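You operate a simulated robot arm through the tools that you are given. There is no shell and no other tool.

You run a simulated robot arm. Do the job below in one go: nothing can be reset, and whatever is moved stays where it is left.

TASK
Share out the cassettes on the grey bench top. At the end: the blue cassette from the grey bench top is on top of the yellow oil pot; the white stone stands on top of the green ring; the white cassette from the grey bench top is on the black work tray; the black bush stands where the white stone stood; the grey felt pad stands where the black bush stood; whatever was shut is shut again. Leave all else as you found it, and nothing knocked over.

The check looks at the end state, three seconds after you hand in, the way a careful person would. Anything else that was tipped, shoved, dropped, spilled or broken makes it a failure.

THE ROBOT
A 6-joint arm with a two-finger parallel gripper, fixed in place. Base frame: the origin is at the foot of the arm, x ahead of it, y to its left, z up; the work surface is at about z = 0. Readings come in mm, rad, newtons and seconds.
With the tool pointing down near the work surface it reaches from about 180 to 460 mm from the base axis. Its first joint turns from -1.222 to 1.222 rad. Payload 1.9 kg.
The tool frame sits at the grasp point between the pads (the TCP): z along the fingers, y along the line on which they close. The tips reach 23 mm beyond it. Largest opening 94 mm; finger width 38, thickness 10; the body of the gripper, 54 by 96 mm, starts 39 mm behind the TCP.
Orientation is told as [roll, pitch, yaw] about the base's x, y, z axes, in that order, counted from this pose: with the fingers straight down and closing along the base's y, the tool's x points along the base's -x, its y along +y and its z along -z.

THE INTERFACE
- The arm moves only by the tool move_arm. Its argument "increments" is a list of rows, each a list of 7 numbers: the shift along the tool's x, y, z in units of 500 mm (1.0 is 500 mm), then the turn, a rotation vector about the tool's x, y, z in units of 60 degrees (1.0 is 60 degrees), then the finger opening in m, from 0 to 0.094. In form: [[tx, ty, tz, wx, wy, wz, jaw], ...]. A call has 1 to 20 rows; each row is the pose to reach, as a shift and turn from the pose commanded when the call began, along the tool's axes at that moment. A call with a number of a shift or a turn outside -1 to 1 is refused whole. Each row takes 0.2 s and may step no farther than 50 mm and 0.15 rad from the row before; otherwise, or with a gripper value out of range, the whole call is refused. A pose out of reach is approached as far as the arm can. The call stops where the force on the tool passes 40 N (or 10 N more than at its start, if that is more) or the arm is blocked; 0.2 s more then pass. Each finger travels about 108 mm/s and halts on what it meets, pressing with about 28 N; the grip force reading is that of the motor and also rises with nothing between the fingers. The clock runs only during rows and for 0.2 s after the last one: add rows that repeat a pose to give the fingers time. The reply holds the time, the measured pose of the TCP, the force on the tool along the base axes, the opening and the grip force, in the units named above and with some noise, with the torque about the TCP (base axes, N m) and any sound that the robot's microphone picked up.
- Cameras (640 x 400 px; columns grow to the right, rows downward): "scene" is fixed at [59.4, 338.7, 411.9]; the picture's right is [-0.67, -0.74, 0.00], its down [-0.50, 0.46, -0.73] and it looks along [0.54, -0.50, -0.68] (base axes); focal length 214 px, centre (320, 200). "wrist" rides on the gripper at [87, 16, -74] in the tool frame; the picture's right is [-0.18, 0.98, 0.00], its down [-0.58, -0.11, -0.81] and it looks along [-0.79, -0.15, 0.59] (tool axes); focal length 243 px, centre (320, 200). There is no depth. A picture from a camera that has moved, and an enlarged one, comes with that camera's place and axes in the base frame and with its lens. The place of the scene camera against the robot may be out by one fixed shift of up to 25 mm in any direction.
- capture(camera): a new picture of that camera. No time passes.
- inspect(camera, box): a new picture of the part [left, top, right, bottom] of that camera's present view, enlarged. No time passes.
- hand_in(): hands the job in; it is judged then, once.

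Nothing tells you positions but the pictures and the camera data. Unless the task says otherwise, let go and move clear before handing in.

The tools are called after "Call:" as a command line: name --pt "numbers of a row" for each row, then --argument value for the rest, lists and objects as JSON in quotes. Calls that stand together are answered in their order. move_arm: Moves the arm, as the interface text tells. Its arguments: {"type":"object","properties":{"increments":{"type":"array","items":{"type":"array","items":{"type":"number"}}}},"required":["increments"]} The other tools are called the same way: capture (camera) takes a picture; inspect (camera, box) takes an enlarged picture of a part of a camera's view; hand_in () hands the job in.

At the start:

```text
t: 0.0
tcp_pos: [302.2, 72.4, 362.2]
ee_rot: [0.002, 0.001, -0.001]
force: [0.2, 0.2, -0.1]
torque: [-0.03, 0.01, -0.02]
width: 93.8
grasp_force: 0.0
```

scene: 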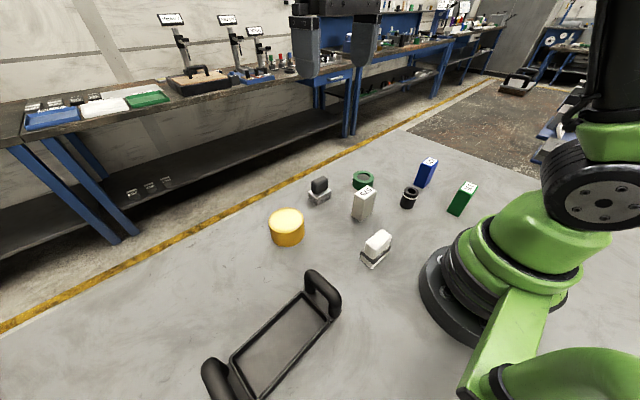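
wrist: 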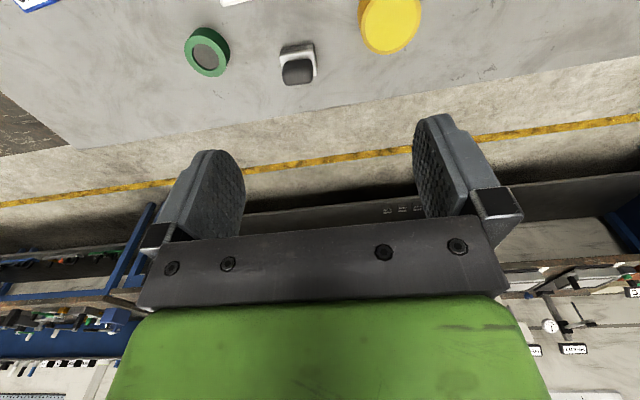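

I see a grey bench top with a yellow pot, a black tray, several cassettes, a green ring, a black bush and two other small objects. I'll look closer before moving anything.

Call:
inspect --camera "scene" --box '[260, 150, 420, 250]'

Call:
inspect --camera "scene" --box '[340, 140, 500, 240]'

Call:
inspect --camera "scene" --box '[300, 200, 460, 300]'

Call:
inspect --camera "scene" --box '[180, 250, 420, 400]'

Call:
inspect --camera "wrist" --box '[160, 0, 480, 200]'

```text
4.00 times, centred on (340, 200) of scene
camera zoom: at [59.4, 338.7, 411.9], right [-0.67, -0.74, 0.0], down [-0.5, 0.46, -0.73], along [0.54, -0.5, -0.68], focal length 858 px, centre (240, 200)
```

zoom: 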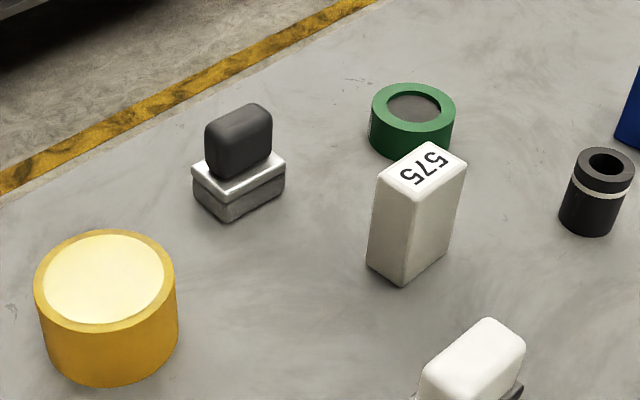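

```text
4.00 times, centred on (420, 190) of scene
camera zoom: at [59.4, 338.7, 411.9], right [-0.67, -0.74, 0.0], down [-0.5, 0.46, -0.73], along [0.54, -0.5, -0.68], focal length 858 px, centre (-80, 240)
```

zoom: 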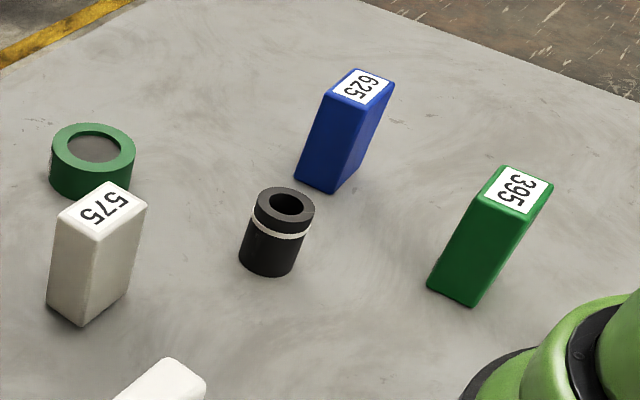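

```text
4.00 times, centred on (380, 250) of scene
camera zoom: at [59.4, 338.7, 411.9], right [-0.67, -0.74, 0.0], down [-0.5, 0.46, -0.73], along [0.54, -0.5, -0.68], focal length 858 px, centre (80, 0)
```

zoom: 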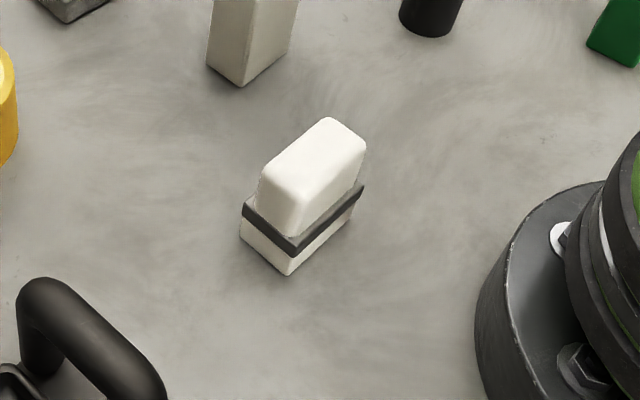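

```text
2.67 times, centred on (300, 325) of scene
camera zoom: at [59.4, 338.7, 411.9], right [-0.67, -0.74, 0.0], down [-0.5, 0.46, -0.73], along [0.54, -0.5, -0.68], focal length 572 px, centre (373, -133)
```

zoom: 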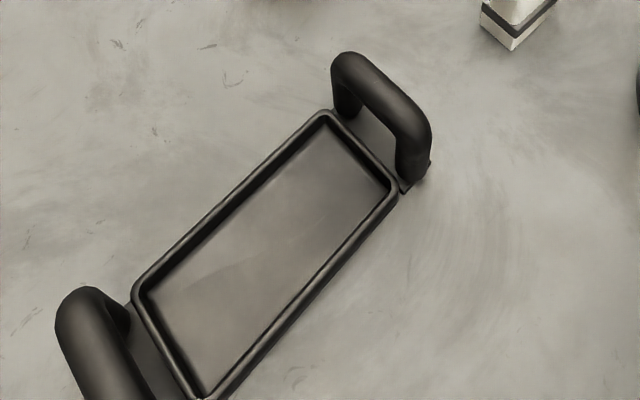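

```text
2.00 times, centred on (320, 100) of wrist
camera zoom: at [216.1, 88.4, 436.4], right [0.19, 0.98, 0.0], down [0.58, -0.11, 0.81], along [0.79, -0.15, -0.59], focal length 485 px, centre (320, 400)
```

zoom: 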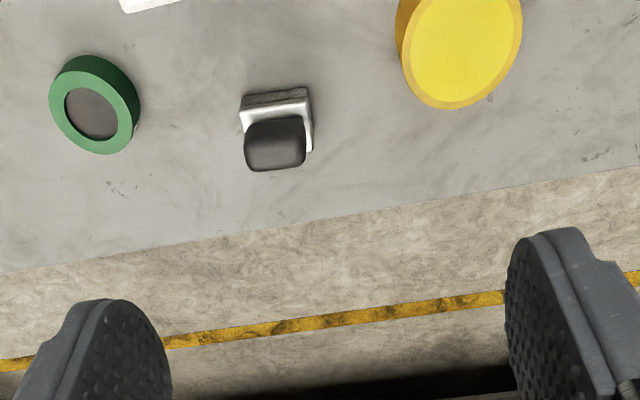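

The objects are clear. White stone is near (172, 72), black bush (214, -132), grey felt pad (395, 28), green ring (354, -113), white cassette 575 (274, -12), blue cassette 625 (243, -270), yellow pot (351, 175) and tray about (176, 320). I'll hover the wrist camera over each of these to refine the positions, starting with the felt pad.

Call:
move_arm --pt "-0.026 -0.0147 0.06 0 0 0 0.094" --pt "-0.052 -0.0293 0.12 0 0 0 0.094" --pt "-0.078 -0.044 0.18 0 0 0 0.094" --pt "-0.104 -0.0587 0.24 0 0 0 0.094" --pt "-0.13 -0.0733 0.3 0 0 0 0.094" --pt "-0.156 -0.088 0.364 0 0 0 0.094" --pt "-0.156 -0.088 0.364 0 0 0 0.094"

```text
t: 1.6
tcp_pos: [378.5, 27.3, 180.1]
ee_rot: [0.002, -0.001, -0.003]
force: [0.5, 0.2, -0.1]
torque: [0.01, -0.02, 0.02]
width: 94.2
grasp_force: 0.1
```

The arm is hovering above the felt pad. I'll take pictures from here.

Call:
capture --camera "wrist"

Call:
inspect --camera "wrist" --box '[160, 0, 480, 200]'

```text
taken
camera wrist: at [292.3, 44.0, 254.2], right [0.19, 0.98, 0.0], down [0.58, -0.11, 0.81], along [0.79, -0.15, -0.59], focal length 243 px, centre (320, 200)
```

wrist: 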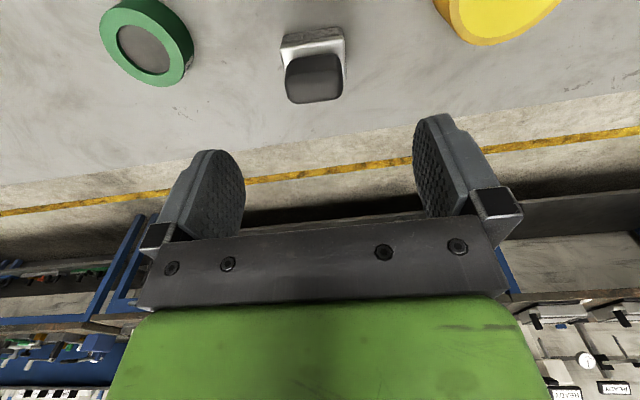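

```text
2.00 times, centred on (320, 100) of wrist
camera zoom: at [292.3, 44.0, 254.2], right [0.19, 0.98, 0.0], down [0.58, -0.11, 0.81], along [0.79, -0.15, -0.59], focal length 485 px, centre (320, 400)
```

zoom: 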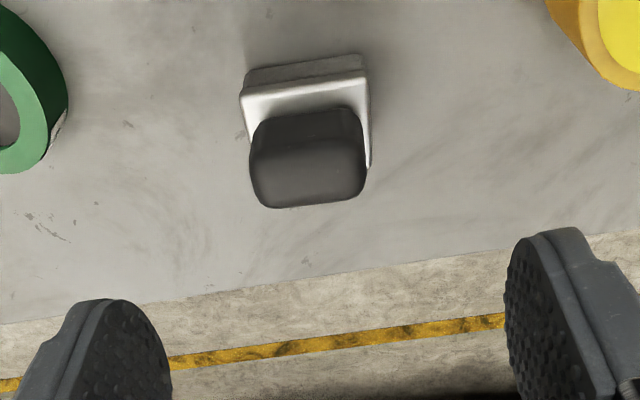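

The felt pad base sits around (396, 19), turned slightly clockwise. Next I'll look at the ring, then the bush and the stone.

Call:
move_arm --pt "0.0165 -0.0705 0 0 0 0 0.094" --pt "0.033 -0.141 0 0 0 0 0.094" --pt "0.0495 -0.2115 0 0 0 0 0.094" --pt "0.066 -0.282 0 0 0 0 0.094" --pt "0.066 -0.282 0 0 0 0 0.094"

Call:
inspect --camera "wrist" --box '[160, 0, 480, 200]'

Call:
capture --camera "wrist"

```text
t: 2.8
tcp_pos: [348.2, -113.5, 178.6]
ee_rot: [0.001, 0.0, -0.001]
force: [-0.2, 0.0, 0.7]
torque: [0.0, -0.04, 0.0]
width: 94.0
grasp_force: 0.0
```

```text
2.00 times, centred on (320, 100) of wrist
camera zoom: at [261.3, -97.3, 253.1], right [0.18, 0.98, 0.0], down [0.58, -0.11, 0.81], along [0.79, -0.15, -0.59], focal length 485 px, centre (320, 400)
```

zoom: 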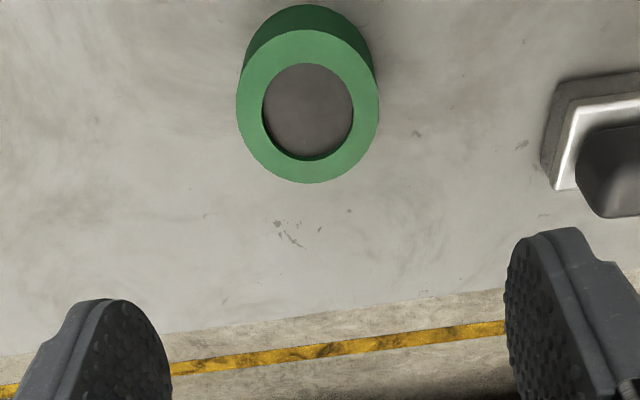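

```text
taken
camera wrist: at [261.3, -97.3, 253.1], right [0.18, 0.98, 0.0], down [0.58, -0.11, 0.81], along [0.79, -0.15, -0.59], focal length 243 px, centre (320, 200)
```

wrist: 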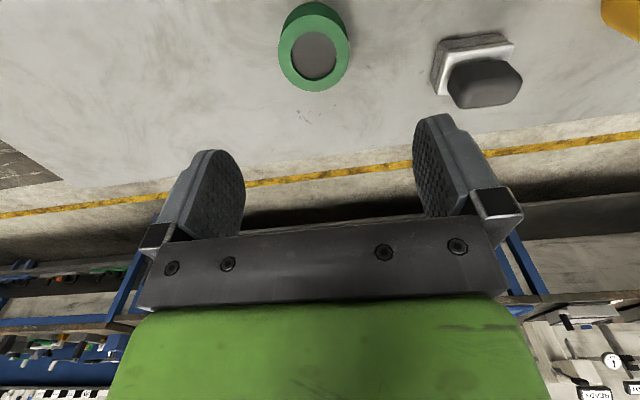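

The ring centre is about (354, -120), with its top at about z = 28. Next is the black bush.

Call:
move_arm --pt "0.09 -0.02 0 0 0 0 0.094" --pt "0.18 -0.04 0 0 0 0 0.094" --pt "0.27 -0.06 0 0 0 0 0.094" --pt "0.27 -0.06 0 0 0 0 0.094"

Call:
inspect --camera "wrist" --box '[160, 0, 480, 200]'

Call:
capture --camera "wrist"

```text
t: 3.8
tcp_pos: [209.5, -141.0, 183.6]
ee_rot: [0.003, 0.0, -0.003]
force: [0.4, 0.8, 0.1]
torque: [-0.01, 0.01, -0.03]
width: 94.2
grasp_force: 0.0
```

```text
2.00 times, centred on (320, 100) of wrist
camera zoom: at [125.0, -125.3, 257.3], right [0.18, 0.98, 0.0], down [0.58, -0.11, 0.81], along [0.79, -0.15, -0.59], focal length 485 px, centre (320, 400)
```

zoom: 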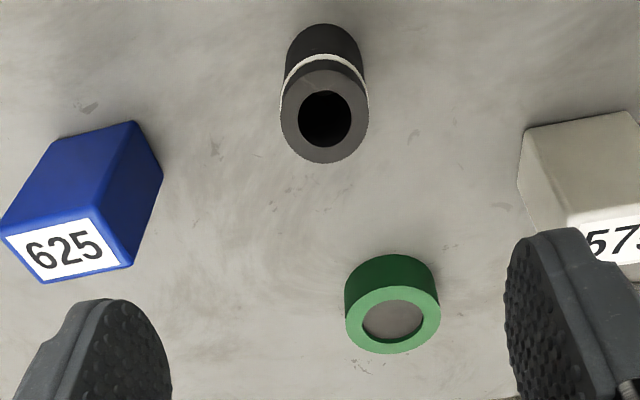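

```text
taken
camera wrist: at [125.0, -125.3, 257.3], right [0.18, 0.98, 0.0], down [0.58, -0.11, 0.81], along [0.79, -0.15, -0.59], focal length 243 px, centre (320, 200)
```

wrist: 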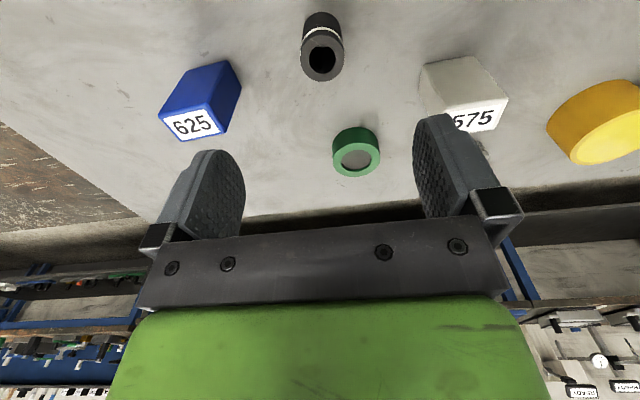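

The bush is at about (215, -140), 35 mm across and about 50 mm tall. Next I'll check the stone's area, holding briefly first to see how the pose settles.

Call:
move_arm --pt "0 0 0 0 0 0 0.094" --pt "0 0 0 0 0 0 0.094"

Call:
inspect --camera "wrist" --box '[240, 0, 400, 100]'

Call:
inspect --camera "wrist" --box '[140, 40, 300, 140]'

Call:
inspect --camera "wrist" --box '[400, 30, 640, 180]'

```text
t: 4.4
tcp_pos: [211.3, -141.3, 182.7]
ee_rot: [0.002, -0.001, -0.001]
force: [0.1, -0.4, 0.2]
torque: [-0.04, 0.0, 0.02]
width: 94.1
grasp_force: 0.0
```

```text
4.00 times, centred on (320, 50) of wrist
camera zoom: at [125.4, -125.3, 257.3], right [0.19, 0.98, 0.0], down [0.58, -0.11, 0.81], along [0.79, -0.15, -0.59], focal length 970 px, centre (320, 800)
```

zoom: 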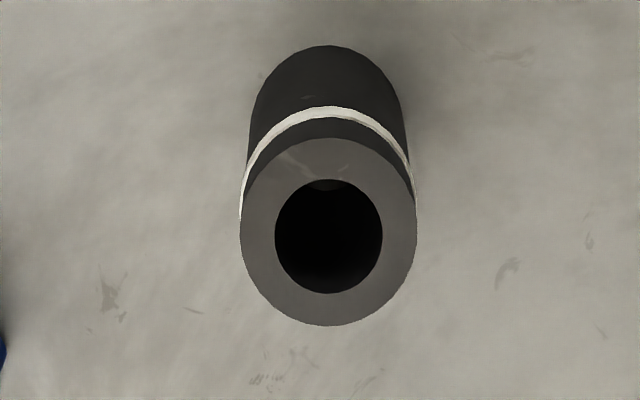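

```text
4.00 times, centred on (220, 90) of wrist
camera zoom: at [125.4, -125.3, 257.3], right [0.19, 0.98, 0.0], down [0.58, -0.11, 0.81], along [0.79, -0.15, -0.59], focal length 970 px, centre (720, 640)
```

zoom: 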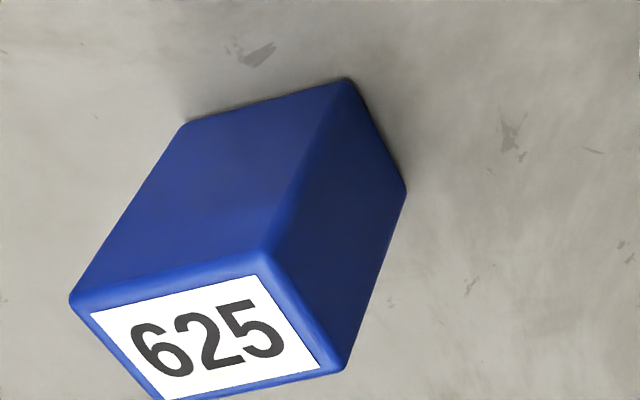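

```text
2.67 times, centred on (520, 105) of wrist
camera zoom: at [125.4, -125.3, 257.3], right [0.19, 0.98, 0.0], down [0.58, -0.11, 0.81], along [0.79, -0.15, -0.59], focal length 647 px, centre (-213, 453)
```

zoom: 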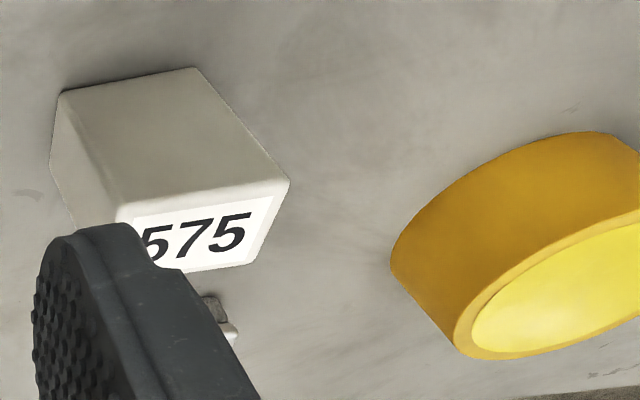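

The blue cassette is at about (236, -261), 77 mm tall. The white cassette is at about (276, -21). Now I'll go over the white stone.

Call:
move_arm --pt "0.0 0.08 0 0 0 0 0.094" --pt "0.0 0.16 0 0 0 0 0.094" --pt "0.02 0.24 0 0 0 0 0.094" --pt "0.04 0.32 0 0 0 0 0.094" --pt "0.06 0.4 0 0 0 0 0.094" --pt "0.06 0.41 0 0 0 0 0.094" --pt "0.06 0.41 0 0 0 0 0.094"

Call:
inspect --camera "wrist" --box '[160, 0, 480, 200]'

Call:
capture --camera "wrist"

```text
t: 6.0
tcp_pos: [182.2, 62.7, 181.1]
ee_rot: [0.002, 0.001, -0.001]
force: [0.1, 0.3, -0.5]
torque: [-0.02, -0.02, 0.0]
width: 94.2
grasp_force: 0.0
```

```text
2.00 times, centred on (320, 100) of wrist
camera zoom: at [94.9, 79.3, 255.0], right [0.19, 0.98, 0.0], down [0.58, -0.11, 0.81], along [0.79, -0.15, -0.59], focal length 485 px, centre (320, 400)
```

zoom: 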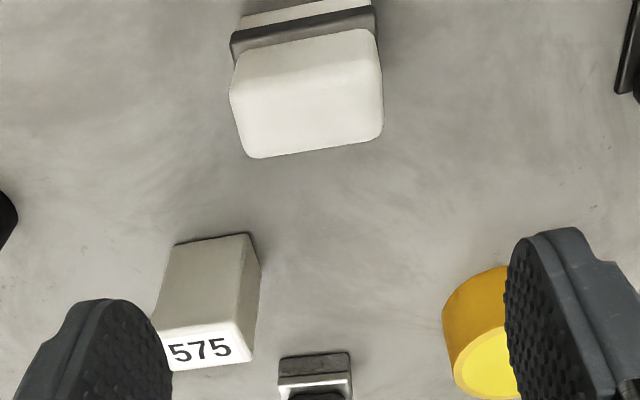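

```text
taken
camera wrist: at [94.9, 79.3, 255.0], right [0.19, 0.98, 0.0], down [0.58, -0.11, 0.81], along [0.79, -0.15, -0.59], focal length 243 px, centre (320, 200)
```

wrist: 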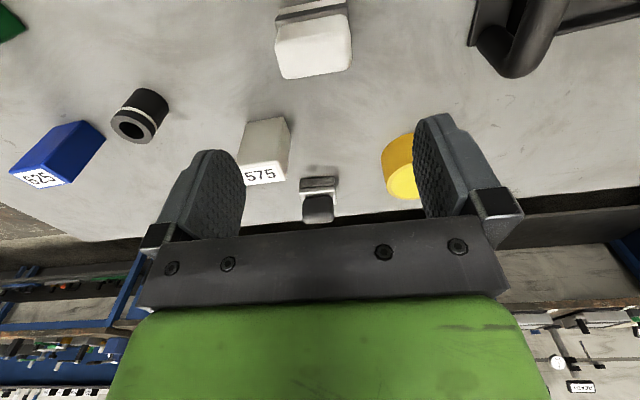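

The stone is about (176, 61), turned slightly clockwise with its long side along y. I'll check the scene view for its exact footprint and height before grasping.

Call:
inspect --camera "scene" --box '[340, 220, 420, 270]'

Call:
inspect --camera "wrist" --box '[240, 0, 400, 100]'

Call:
inspect --camera "scene" --box '[290, 160, 370, 210]'

```text
8.00 times, centred on (380, 245) of scene
camera zoom: at [59.4, 338.7, 411.9], right [-0.67, -0.74, 0.0], down [-0.5, 0.46, -0.73], along [0.54, -0.5, -0.68], focal length 1716 px, centre (-160, -160)
```

zoom: 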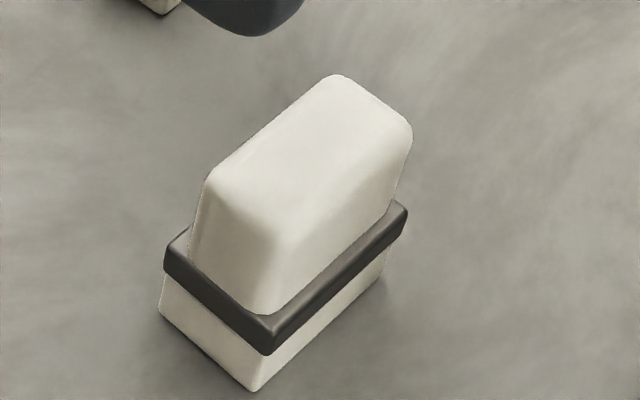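

```text
4.00 times, centred on (320, 50) of wrist
camera zoom: at [94.9, 79.3, 255.0], right [0.19, 0.98, 0.0], down [0.58, -0.11, 0.81], along [0.79, -0.15, -0.59], focal length 970 px, centre (320, 800)
```

zoom: 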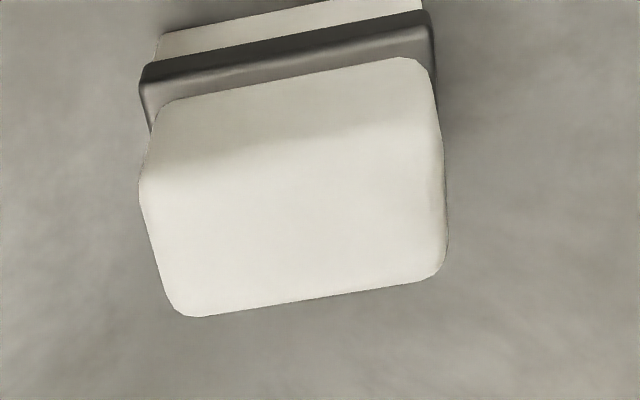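

```text
8.00 times, centred on (330, 185) of scene
camera zoom: at [59.4, 338.7, 411.9], right [-0.67, -0.74, 0.0], down [-0.5, 0.46, -0.73], along [0.54, -0.5, -0.68], focal length 1716 px, centre (240, 320)
```

zoom: 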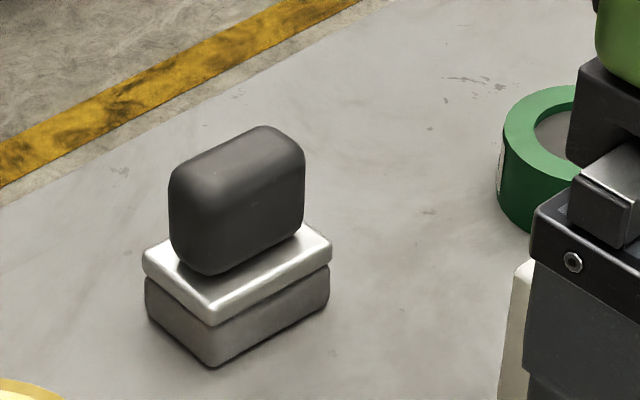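

The footprint is about 32 x 56 mm, centred near (174.5, 61), with a height of about 59 mm. I'll close along y with yaw 0. First I'll descend part of the way and check the alignment.

Call:
move_arm --pt "0.0154 -0.0034 0.05 0 0 0 0.094" --pt "0.0154 -0.0034 0.1 0 0 0 0.094" --pt "0.0154 -0.0034 0.16 0 0 0 0.094" --pt "0.0154 -0.0034 0.16 0 0 0 0.094" --pt "0.0154 -0.0034 0.16 0 0 0 0.094"

Call:
capture --camera "wrist"

Call:
inspect --camera "scene" --box '[300, 180, 460, 280]'

```text
t: 7.2
tcp_pos: [176.6, 61.2, 99.6]
ee_rot: [0.001, -0.001, -0.001]
force: [0.0, -0.6, 0.1]
torque: [0.03, -0.01, 0.01]
width: 94.2
grasp_force: 0.0
```

```text
taken
camera wrist: at [90.1, 77.1, 174.1], right [0.19, 0.98, 0.0], down [0.58, -0.11, 0.81], along [0.79, -0.15, -0.59], focal length 243 px, centre (320, 200)
```

wrist: 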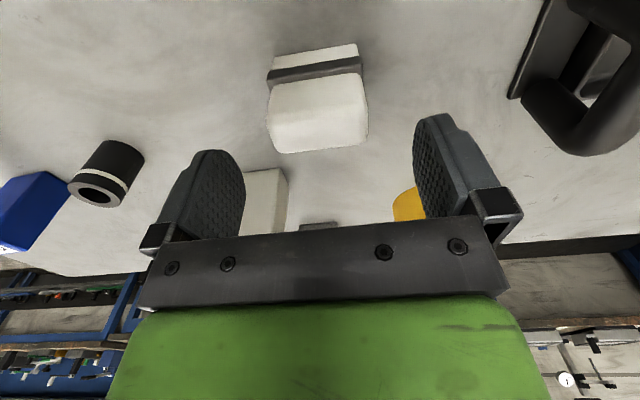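

```text
4.00 times, centred on (380, 230) of scene
camera zoom: at [59.4, 338.7, 411.9], right [-0.67, -0.74, 0.0], down [-0.5, 0.46, -0.73], along [0.54, -0.5, -0.68], focal length 858 px, centre (80, 80)
```

zoom: 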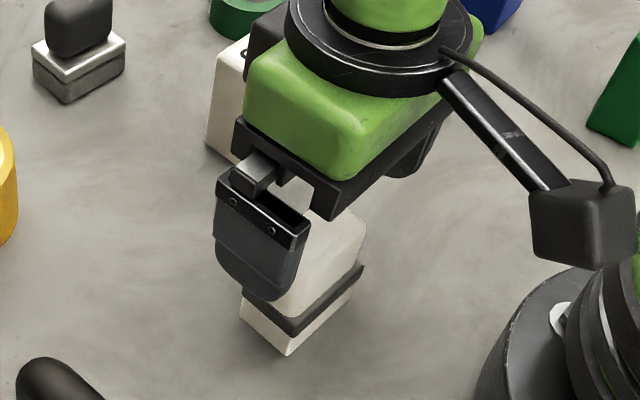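

I can see the camera bracket now; it should stay clear of everything. I'll zoom in on the stone between the fingers.

Call:
inspect --camera "wrist" --box '[240, 30, 400, 130]'

```text
4.00 times, centred on (320, 80) of wrist
camera zoom: at [90.1, 77.1, 174.1], right [0.19, 0.98, 0.0], down [0.58, -0.11, 0.81], along [0.79, -0.15, -0.59], focal length 970 px, centre (320, 680)
```

zoom: 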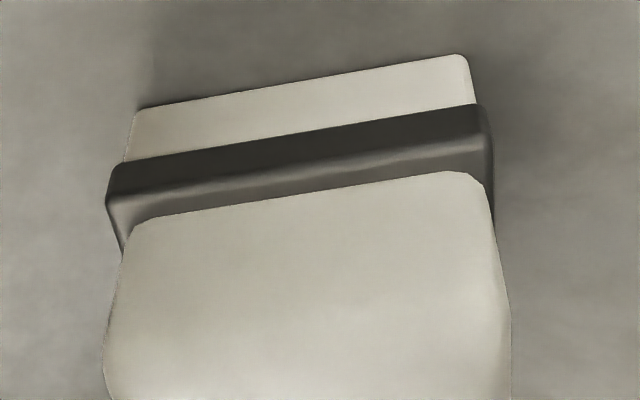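

The stone centre works out to (175, 60). I'll descend to grasp height in small steps with the jaws open.

Call:
move_arm --pt "0.003 -0.0024 0.04 0 0 0 0.094" --pt "0.003 -0.0024 0.08 0 0 0 0.094" --pt "0.003 -0.0024 0.11 0 0 0 0.094" --pt "0.003 -0.0024 0.14 0 0 0 0.094" --pt "0.003 -0.0024 0.14 0 0 0 0.094"

Call:
capture --camera "wrist"

Call:
inspect --camera "scene" --box '[300, 180, 460, 280]'

```text
t: 8.4
tcp_pos: [173.9, 59.5, 28.7]
ee_rot: [0.001, -0.001, -0.001]
force: [-0.3, -0.2, -0.4]
torque: [0.01, -0.02, 0.02]
width: 94.2
grasp_force: 0.0
```

```text
taken
camera wrist: at [87.9, 76.2, 103.3], right [0.19, 0.98, 0.0], down [0.58, -0.11, 0.81], along [0.79, -0.15, -0.59], focal length 243 px, centre (320, 200)
```

wrist: 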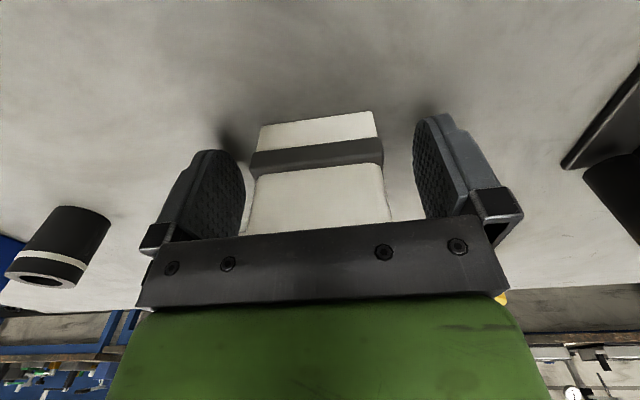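

```text
4.00 times, centred on (380, 230) of scene
camera zoom: at [59.4, 338.7, 411.9], right [-0.67, -0.74, 0.0], down [-0.5, 0.46, -0.73], along [0.54, -0.5, -0.68], focal length 858 px, centre (80, 80)
```

zoom: 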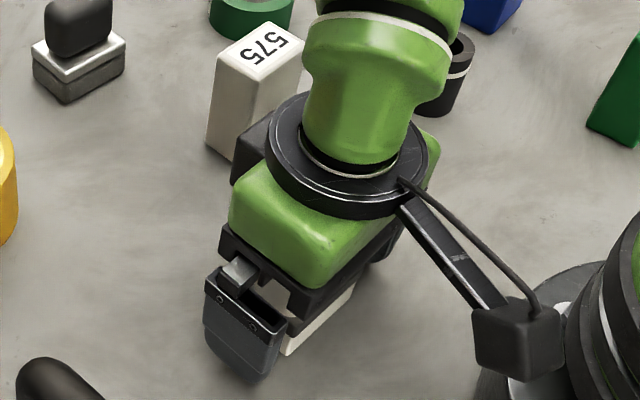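

The fingers straddle the stone. Closing now.

Call:
move_arm --pt "0 0 0 0 0 0 0.07" --pt "0 0 0 0 0 0 0.06" --pt "0 0 0 0 0 0 0.03" --pt "0 0 0 0 0 0 0.03" --pt "0 0 0 0 0 0 0.03"

Call:
capture --camera "wrist"

```text
t: 9.6
tcp_pos: [172.9, 59.7, 28.6]
ee_rot: [-0.001, 0.0, -0.002]
force: [-0.3, 0.0, 0.0]
torque: [-0.03, -0.05, -0.01]
width: 55.7
grasp_force: 28.1
```

```text
taken
camera wrist: at [87.8, 76.2, 103.5], right [0.19, 0.98, 0.0], down [0.58, -0.11, 0.81], along [0.79, -0.15, -0.59], focal length 243 px, centre (320, 200)
```

wrist: 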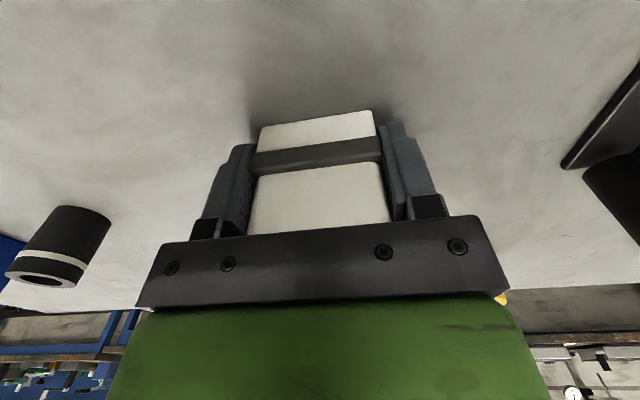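

The stone is gripped at 55.7 mm. I'll lift it straight up and check the hold.

Call:
move_arm --pt "0 0 -0.02 0 0 0 0.03" --pt "0 0 -0.06 0 0 0 0.03" --pt "0 0 -0.12 0 0 0 0.03" --pt "0 0 -0.18 0 0 0 0.03" --pt "0 0 -0.24 0 0 0 0.03" --pt "0 0 -0.28 0 0 0 0.03" --pt "0 0 -0.28 0 0 0 0.03"

Call:
capture --camera "wrist"

Call:
capture --camera "scene"

```text
t: 11.2
tcp_pos: [172.3, 59.3, 172.7]
ee_rot: [0.002, 0.001, -0.003]
force: [-0.1, -0.6, -3.0]
torque: [0.01, 0.02, 0.01]
width: 56.0
grasp_force: 28.0
```

```text
taken
camera wrist: at [86.8, 74.4, 246.7], right [0.18, 0.98, 0.0], down [0.58, -0.11, 0.81], along [0.79, -0.15, -0.59], focal length 243 px, centre (320, 200)
```

wrist: 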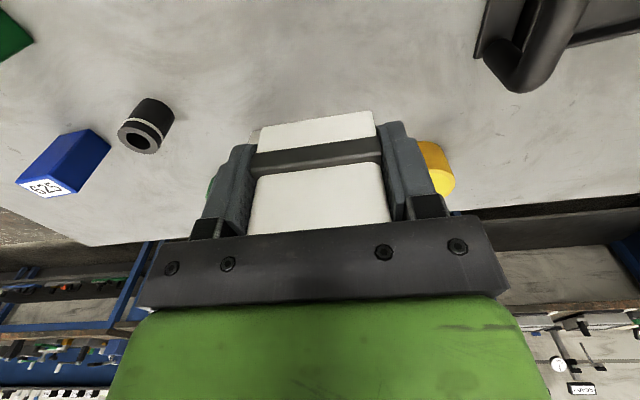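

```text
taken
```

scene: 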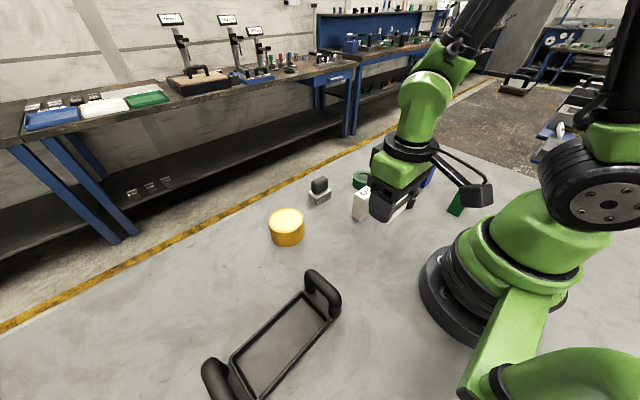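

The stone is held, weighing about 3 N. I'll carry it over the ring at height.

Call:
move_arm --pt "-0.05 -0.05 0 0 0 0 0.03" --pt "-0.1 -0.1 0 0 0 0 0.03" --pt "-0.15 -0.15 0 0 0 0 0.03" --pt "-0.2 -0.2 0 0 0 0 0.03" --pt "-0.25 -0.25 0 0 0 0 0.03" --pt "-0.3 -0.3 0 0 0 0 0.03" --pt "-0.35 -0.35 0 0 0 0 0.03" --pt "-0.358 -0.358 0.04 0 0 0 0.03" --pt "-0.358 -0.358 0.08 0 0 0 0.03" --pt "-0.358 -0.358 0.08 0 0 0 0.03"

Call:
capture --camera "wrist"

Call:
inspect --camera "wrist" --box '[240, 30, 400, 130]'

Call:
inspect --camera "scene" --box '[290, 120, 450, 220]'

```text
t: 13.4
tcp_pos: [351.7, -117.6, 130.3]
ee_rot: [0.002, -0.001, 0.0]
force: [0.5, -0.9, -2.7]
torque: [0.02, 0.01, 0.03]
width: 56.0
grasp_force: 28.2
```

```text
taken
camera wrist: at [266.3, -102.1, 204.6], right [0.19, 0.98, 0.0], down [0.58, -0.11, 0.81], along [0.79, -0.15, -0.59], focal length 243 px, centre (320, 200)
```

wrist: 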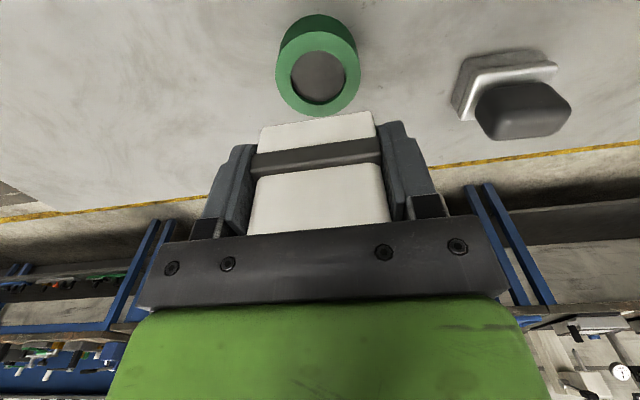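

```text
4.00 times, centred on (320, 80) of wrist
camera zoom: at [266.3, -102.1, 204.6], right [0.19, 0.98, 0.0], down [0.58, -0.11, 0.81], along [0.79, -0.15, -0.59], focal length 970 px, centre (320, 680)
```

zoom: 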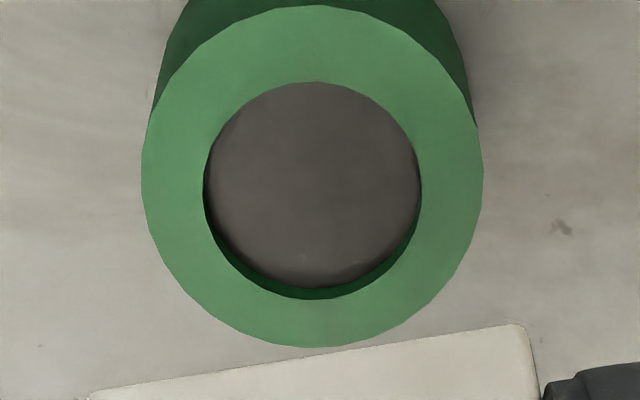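

```text
4.00 times, centred on (370, 170) of scene
camera zoom: at [59.4, 338.7, 411.9], right [-0.67, -0.74, 0.0], down [-0.5, 0.46, -0.73], along [0.54, -0.5, -0.68], focal length 858 px, centre (120, 320)
```

zoom: 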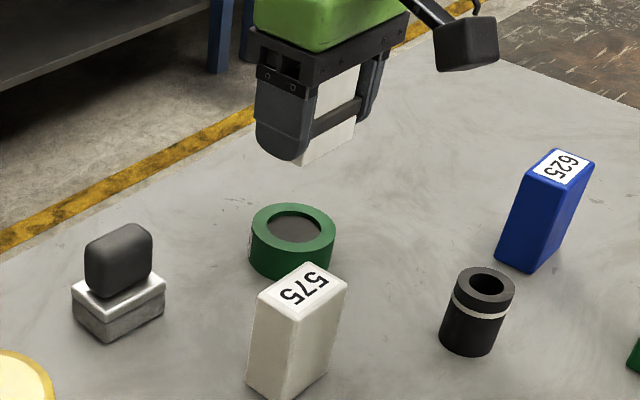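

The stone's centre is about 2 mm off the ring's in y, which I'll correct. I'll descend to just above the ring first.

Call:
move_arm --pt "0 -0.0036 0.04 0 0 0 0.03" --pt "0 -0.0036 0.08 0 0 0 0.03" --pt "0 -0.0036 0.11 0 0 0 0.03" --pt "0 -0.0036 0.126 0 0 0 0.03" --pt "0 -0.0036 0.126 0 0 0 0.03" --pt "0 -0.0036 0.126 0 0 0 0.03"

Call:
inspect --camera "wrist" --box '[220, 60, 420, 185]'

Call:
inspect --camera "scene" --box '[320, 140, 400, 190]'

```text
t: 14.8
tcp_pos: [353.2, -120.4, 66.9]
ee_rot: [0.001, 0.002, -0.002]
force: [-0.7, -0.2, -1.8]
torque: [0.01, -0.02, 0.01]
width: 55.9
grasp_force: 27.3
```

```text
3.20 times, centred on (320, 122) of wrist
camera zoom: at [266.9, -104.8, 141.6], right [0.19, 0.98, 0.0], down [0.58, -0.11, 0.81], along [0.79, -0.15, -0.59], focal length 776 px, centre (320, 448)
```

zoom: 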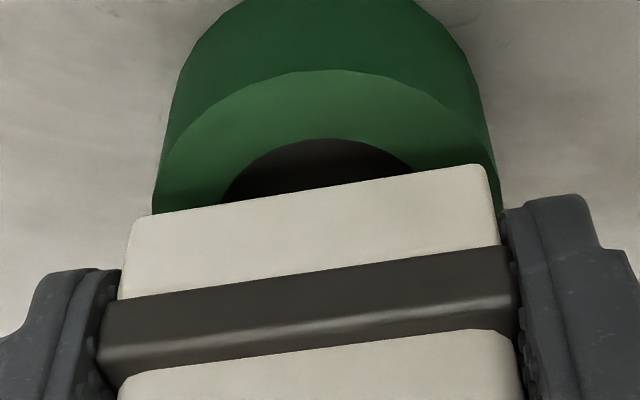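

```text
8.00 times, centred on (360, 165) of scene
camera zoom: at [59.4, 338.7, 411.9], right [-0.67, -0.74, 0.0], down [-0.5, 0.46, -0.73], along [0.54, -0.5, -0.68], focal length 1716 px, centre (0, 480)
```

zoom: 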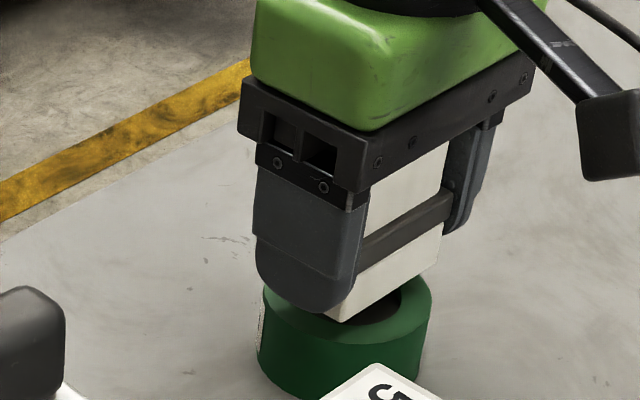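

The stone is aligned over the ring with about 9 mm to go. I'll lower it gently and watch the force.

Call:
move_arm --pt "0 0.002 0.006 0 0 0 0.03" --pt "0 0.002 0.012 0 0 0 0.03" --pt "0 0.002 0.012 0 0 0 0.03"

Call:
inspect --camera "scene" --box '[330, 150, 394, 190]'

```text
t: 15.6
tcp_pos: [351.4, -119.9, 60.8]
ee_rot: [0.002, 0.0, -0.002]
force: [-0.2, 0.1, -2.0]
torque: [-0.01, -0.02, -0.02]
width: 55.8
grasp_force: 28.5
```

```text
10.00 times, centred on (362, 170) of scene
camera zoom: at [59.4, 338.7, 411.9], right [-0.67, -0.74, 0.0], down [-0.5, 0.46, -0.73], along [0.54, -0.5, -0.68], focal length 2145 px, centre (-100, 500)
```

zoom: 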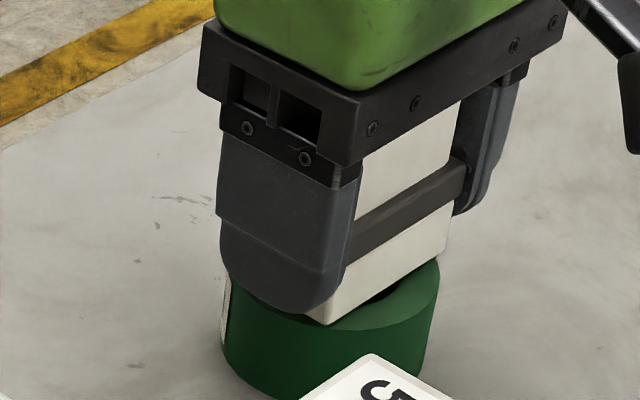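

Call:
move_arm --pt "0 0 0.002 0 0 0 0.03" --pt "0 0 0.003 0 0 0 0.03" --pt "0 0 0.003 0 0 0 0.03"

```text
t: 16.4
tcp_pos: [351.9, -118.6, 58.4]
ee_rot: [0.001, 0.0, -0.001]
force: [-0.3, 0.1, -1.5]
torque: [0.01, -0.04, 0.01]
width: 55.9
grasp_force: 27.8
```

The stone has only about 1 mm left to the ring and there is no contact yet. I'll step down a little more.

Call:
move_arm --pt "0 0 0.002 0 0 0 0.03" --pt "0 0 0.002 0 0 0 0.03"

Call:
inspect --camera "scene" --box '[330, 150, 394, 190]'

```text
t: 17.0
tcp_pos: [353.1, -119.8, 60.6]
ee_rot: [0.001, -0.002, -0.003]
force: [-4.4, 1.2, 9.1]
torque: [-0.32, 0.17, -0.11]
width: 56.0
grasp_force: 28.3
```

```text
10.00 times, centred on (362, 170) of scene
camera zoom: at [59.4, 338.7, 411.9], right [-0.67, -0.74, 0.0], down [-0.5, 0.46, -0.73], along [0.54, -0.5, -0.68], focal length 2145 px, centre (-100, 500)
```

zoom: 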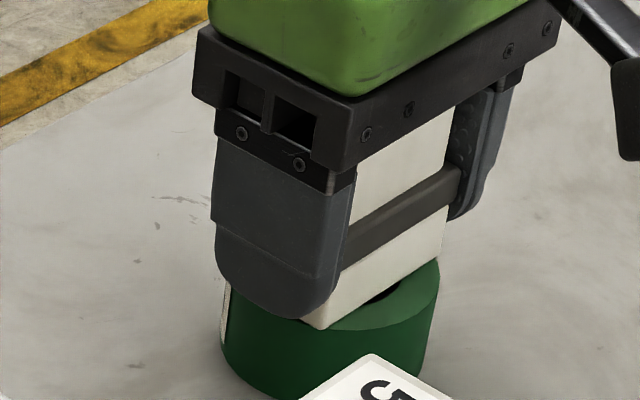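

The stone has made contact at about 10 N. I'll ease up slightly and then open the jaws.

Call:
move_arm --pt "0 0 -0.001 0 0 0 0.03" --pt "0 0 -0.001 0 0 0 0.057" --pt "0 0 -0.001 0 0 0 0.062" --pt "0 0 -0.001 0 0 0 0.075" --pt "0 0 -0.001 0 0 0 0.075"

Call:
inspect --camera "wrist" --box '[220, 60, 420, 185]'

Call:
inspect --camera "scene" --box '[330, 150, 394, 190]'

```text
t: 18.2
tcp_pos: [352.4, -120.3, 60.3]
ee_rot: [0.002, 0.0, 0.0]
force: [0.2, -0.2, 0.7]
torque: [-0.02, -0.02, 0.01]
width: 75.3
grasp_force: 0.1
```

```text
3.20 times, centred on (320, 122) of wrist
camera zoom: at [266.2, -103.4, 133.6], right [0.19, 0.98, 0.0], down [0.58, -0.11, 0.81], along [0.79, -0.15, -0.59], focal length 776 px, centre (320, 448)
```

zoom: 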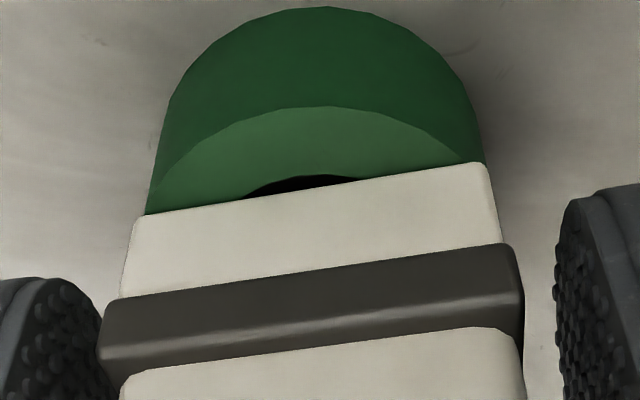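

```text
10.00 times, centred on (362, 170) of scene
camera zoom: at [59.4, 338.7, 411.9], right [-0.67, -0.74, 0.0], down [-0.5, 0.46, -0.73], along [0.54, -0.5, -0.68], focal length 2145 px, centre (-100, 500)
```

zoom: 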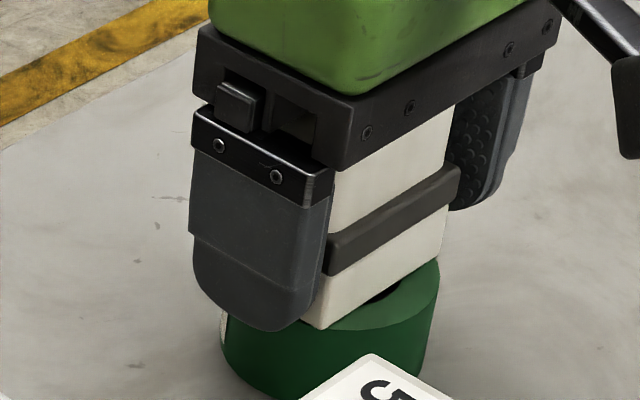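

The stone is resting on the ring. I'll go straight up and then look at it from above.

Call:
move_arm --pt "0 0 0 0 0 0 0.094" --pt "0 0 -0.04 0 0 0 0.094" --pt "0 0 -0.08 0 0 0 0.094" --pt "0 0 -0.14 0 0 0 0.094" --pt "0 0 -0.2 0 0 0 0.094" --pt "0 0 -0.24 0 0 0 0.094" --pt "0 0 -0.24 0 0 0 0.094"

Call:
inspect --camera "wrist" --box '[220, 0, 420, 125]'

Call:
inspect --camera "scene" --box '[300, 130, 460, 230]'

```text
t: 19.8
tcp_pos: [350.8, -118.2, 179.3]
ee_rot: [0.001, 0.001, -0.001]
force: [0.1, -0.2, 0.1]
torque: [-0.03, -0.02, -0.01]
width: 93.9
grasp_force: 0.2
```

```text
3.20 times, centred on (320, 62) of wrist
camera zoom: at [264.5, -102.3, 253.8], right [0.19, 0.98, 0.0], down [0.58, -0.11, 0.81], along [0.79, -0.15, -0.59], focal length 776 px, centre (320, 640)
```

zoom: 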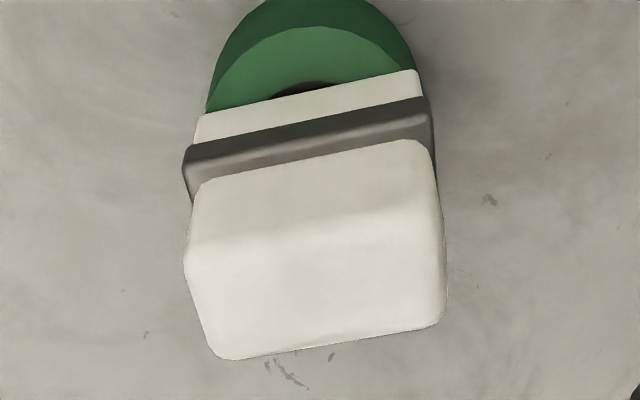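

```text
4.00 times, centred on (380, 180) of scene
camera zoom: at [59.4, 338.7, 411.9], right [-0.67, -0.74, 0.0], down [-0.5, 0.46, -0.73], along [0.54, -0.5, -0.68], focal length 858 px, centre (80, 280)
```

zoom: 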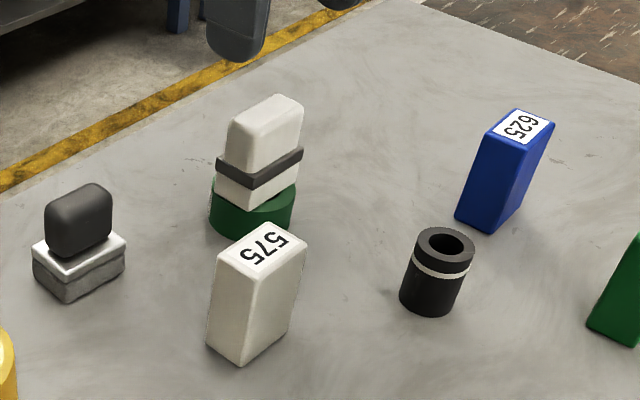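

The stone stands well on the ring. Next is the black bush, so I'll move over it and partway down.

Call:
move_arm --pt "0.09 -0.0147 0 0 0 0 0.094" --pt "0.18 -0.0293 0 0 0 0 0.094" --pt "0.272 -0.044 0 0 0 0 0.094" --pt "0.272 -0.044 0.08 0 0 0 0.094" --pt "0.272 -0.044 0.16 0 0 0 0.094" --pt "0.272 -0.044 0.16 0 0 0 0.094" --pt "0.272 -0.044 0.16 0 0 0 0.094"

Call:
inspect --camera "wrist" --box '[220, 30, 420, 155]'

```text
t: 21.4
tcp_pos: [213.2, -142.9, 95.1]
ee_rot: [0.003, -0.001, -0.003]
force: [0.2, -0.9, 0.8]
torque: [0.02, 0.0, 0.0]
width: 94.3
grasp_force: 0.0
```

```text
3.20 times, centred on (320, 92) of wrist
camera zoom: at [126.9, -126.8, 169.3], right [0.19, 0.98, 0.0], down [0.58, -0.11, 0.81], along [0.79, -0.15, -0.59], focal length 776 px, centre (320, 544)
```

zoom: 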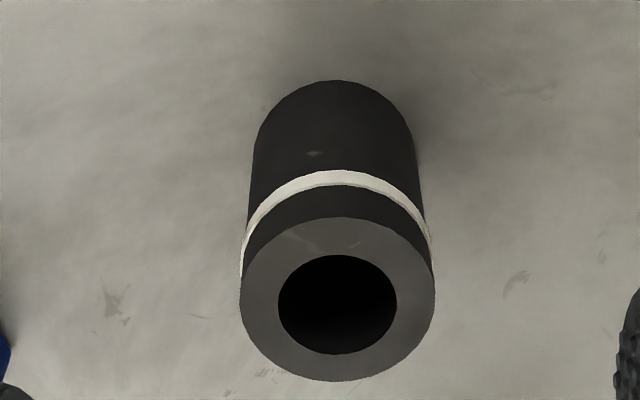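

The bush centre is (215, -140). I'll descend with a small correction.

Call:
move_arm --pt "-0.0024 0.0062 0.04 0 0 0 0.094" --pt "-0.0024 0.0062 0.08 0 0 0 0.094" --pt "-0.0024 0.0062 0.11 0 0 0 0.094" --pt "-0.0024 0.0062 0.136 0 0 0 0.094" --pt "-0.0024 0.0062 0.136 0 0 0 0.094"

Call:
capture --camera "wrist"

```text
t: 22.6
tcp_pos: [216.4, -139.1, 29.7]
ee_rot: [0.002, -0.002, -0.001]
force: [0.4, 0.6, -1.2]
torque: [-0.01, -0.01, -0.02]
width: 94.1
grasp_force: 0.0
```

```text
taken
camera wrist: at [130.5, -122.2, 104.3], right [0.18, 0.98, 0.0], down [0.58, -0.11, 0.81], along [0.79, -0.15, -0.59], focal length 243 px, centre (320, 200)
```

wrist: 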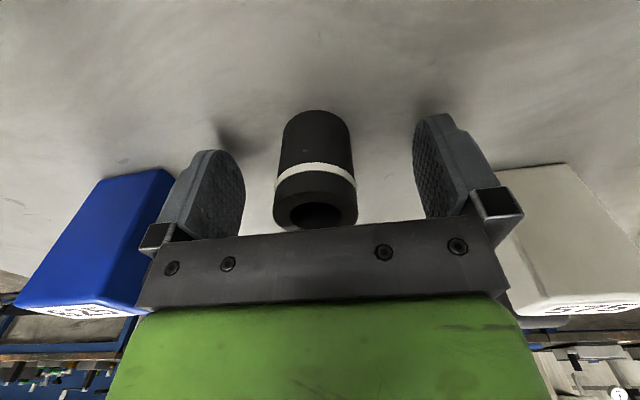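

The bush is between the fingers. Closing on it.

Call:
move_arm --pt "0.0046 -0.003 0 0 0 0 0.08" --pt "0.0046 -0.003 0 0 0 0 0.06" --pt "0.0046 -0.003 0 0 0 0 0.045" --pt "0.0046 -0.003 0 0 0 0 0.037" --pt "0.0046 -0.003 0 0 0 0 0.02" --pt "0.0046 -0.003 0 0 0 0 0.02" --pt "0.0046 -0.003 0 0 0 0 0.02"

Call:
capture --camera "wrist"

```text
t: 24.2
tcp_pos: [213.3, -138.6, 29.5]
ee_rot: [0.002, 0.001, -0.002]
force: [0.4, 0.2, 0.6]
torque: [-0.06, 0.02, 0.04]
width: 34.8
grasp_force: 27.7
```

```text
taken
camera wrist: at [127.9, -123.4, 104.1], right [0.19, 0.98, 0.0], down [0.58, -0.11, 0.81], along [0.79, -0.15, -0.59], focal length 243 px, centre (320, 200)
```

wrist: 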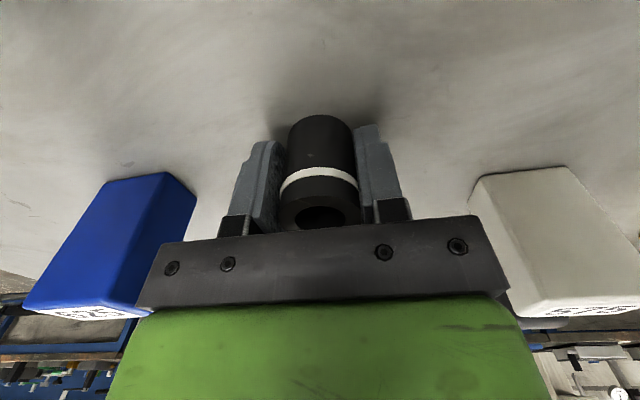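

The bush is gripped at 34.8 mm. I'll lift it and carry it to where the stone stood, at (175.5, 60).

Call:
move_arm --pt "0 0 -0.02 0 0 0 0.02" --pt "0 0 -0.06 0 0 0 0.02" --pt "0 0 -0.12 0 0 0 0.02" --pt "0 0 -0.18 0 0 0 0.02" --pt "0 0 -0.22 0 0 0 0.02" --pt "0 0.06 -0.22 0 0 0 0.02" --pt "0 0.13 -0.22 0 0 0 0.02" --pt "0 0.2 -0.22 0 0 0 0.02" --pt "0.02 0.27 -0.22 0 0 0 0.02" --pt "0.05 0.33 -0.22 0 0 0 0.02" --pt "0.08 0.399 -0.22 0 0 0 0.02" --pt "0.08 0.399 -0.22 0 0 0 0.02" --pt "0.08 0.399 -0.22 0 0 0 0.02"

Call:
capture --camera "wrist"

Call:
capture --camera "scene"

```text
t: 27.0
tcp_pos: [175.7, 60.6, 142.2]
ee_rot: [0.002, -0.003, -0.001]
force: [0.3, 0.8, -2.6]
torque: [-0.02, -0.01, 0.0]
width: 34.3
grasp_force: 28.2
```

```text
taken
camera wrist: at [89.1, 77.2, 216.8], right [0.19, 0.98, 0.0], down [0.58, -0.11, 0.81], along [0.79, -0.15, -0.59], focal length 243 px, centre (320, 200)
```

wrist: 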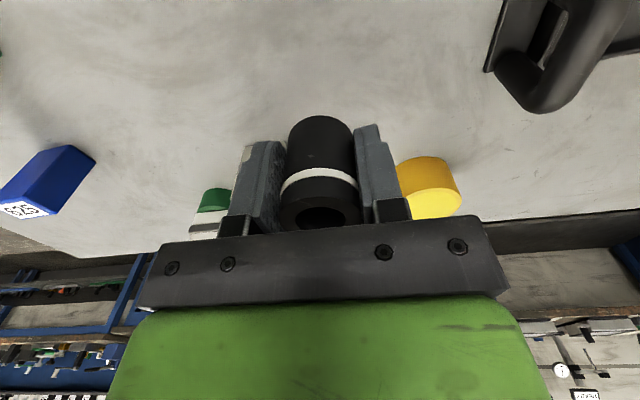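

```text
taken
```

scene: 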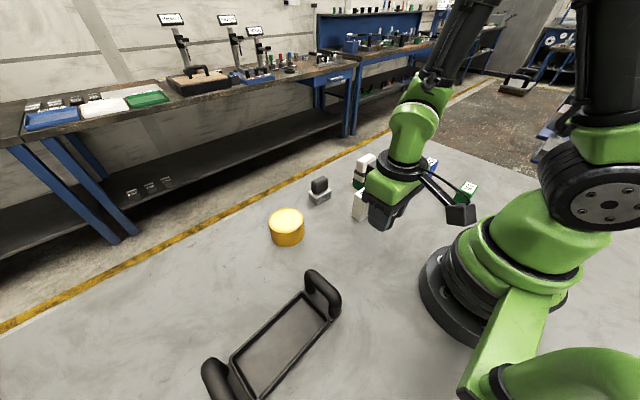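

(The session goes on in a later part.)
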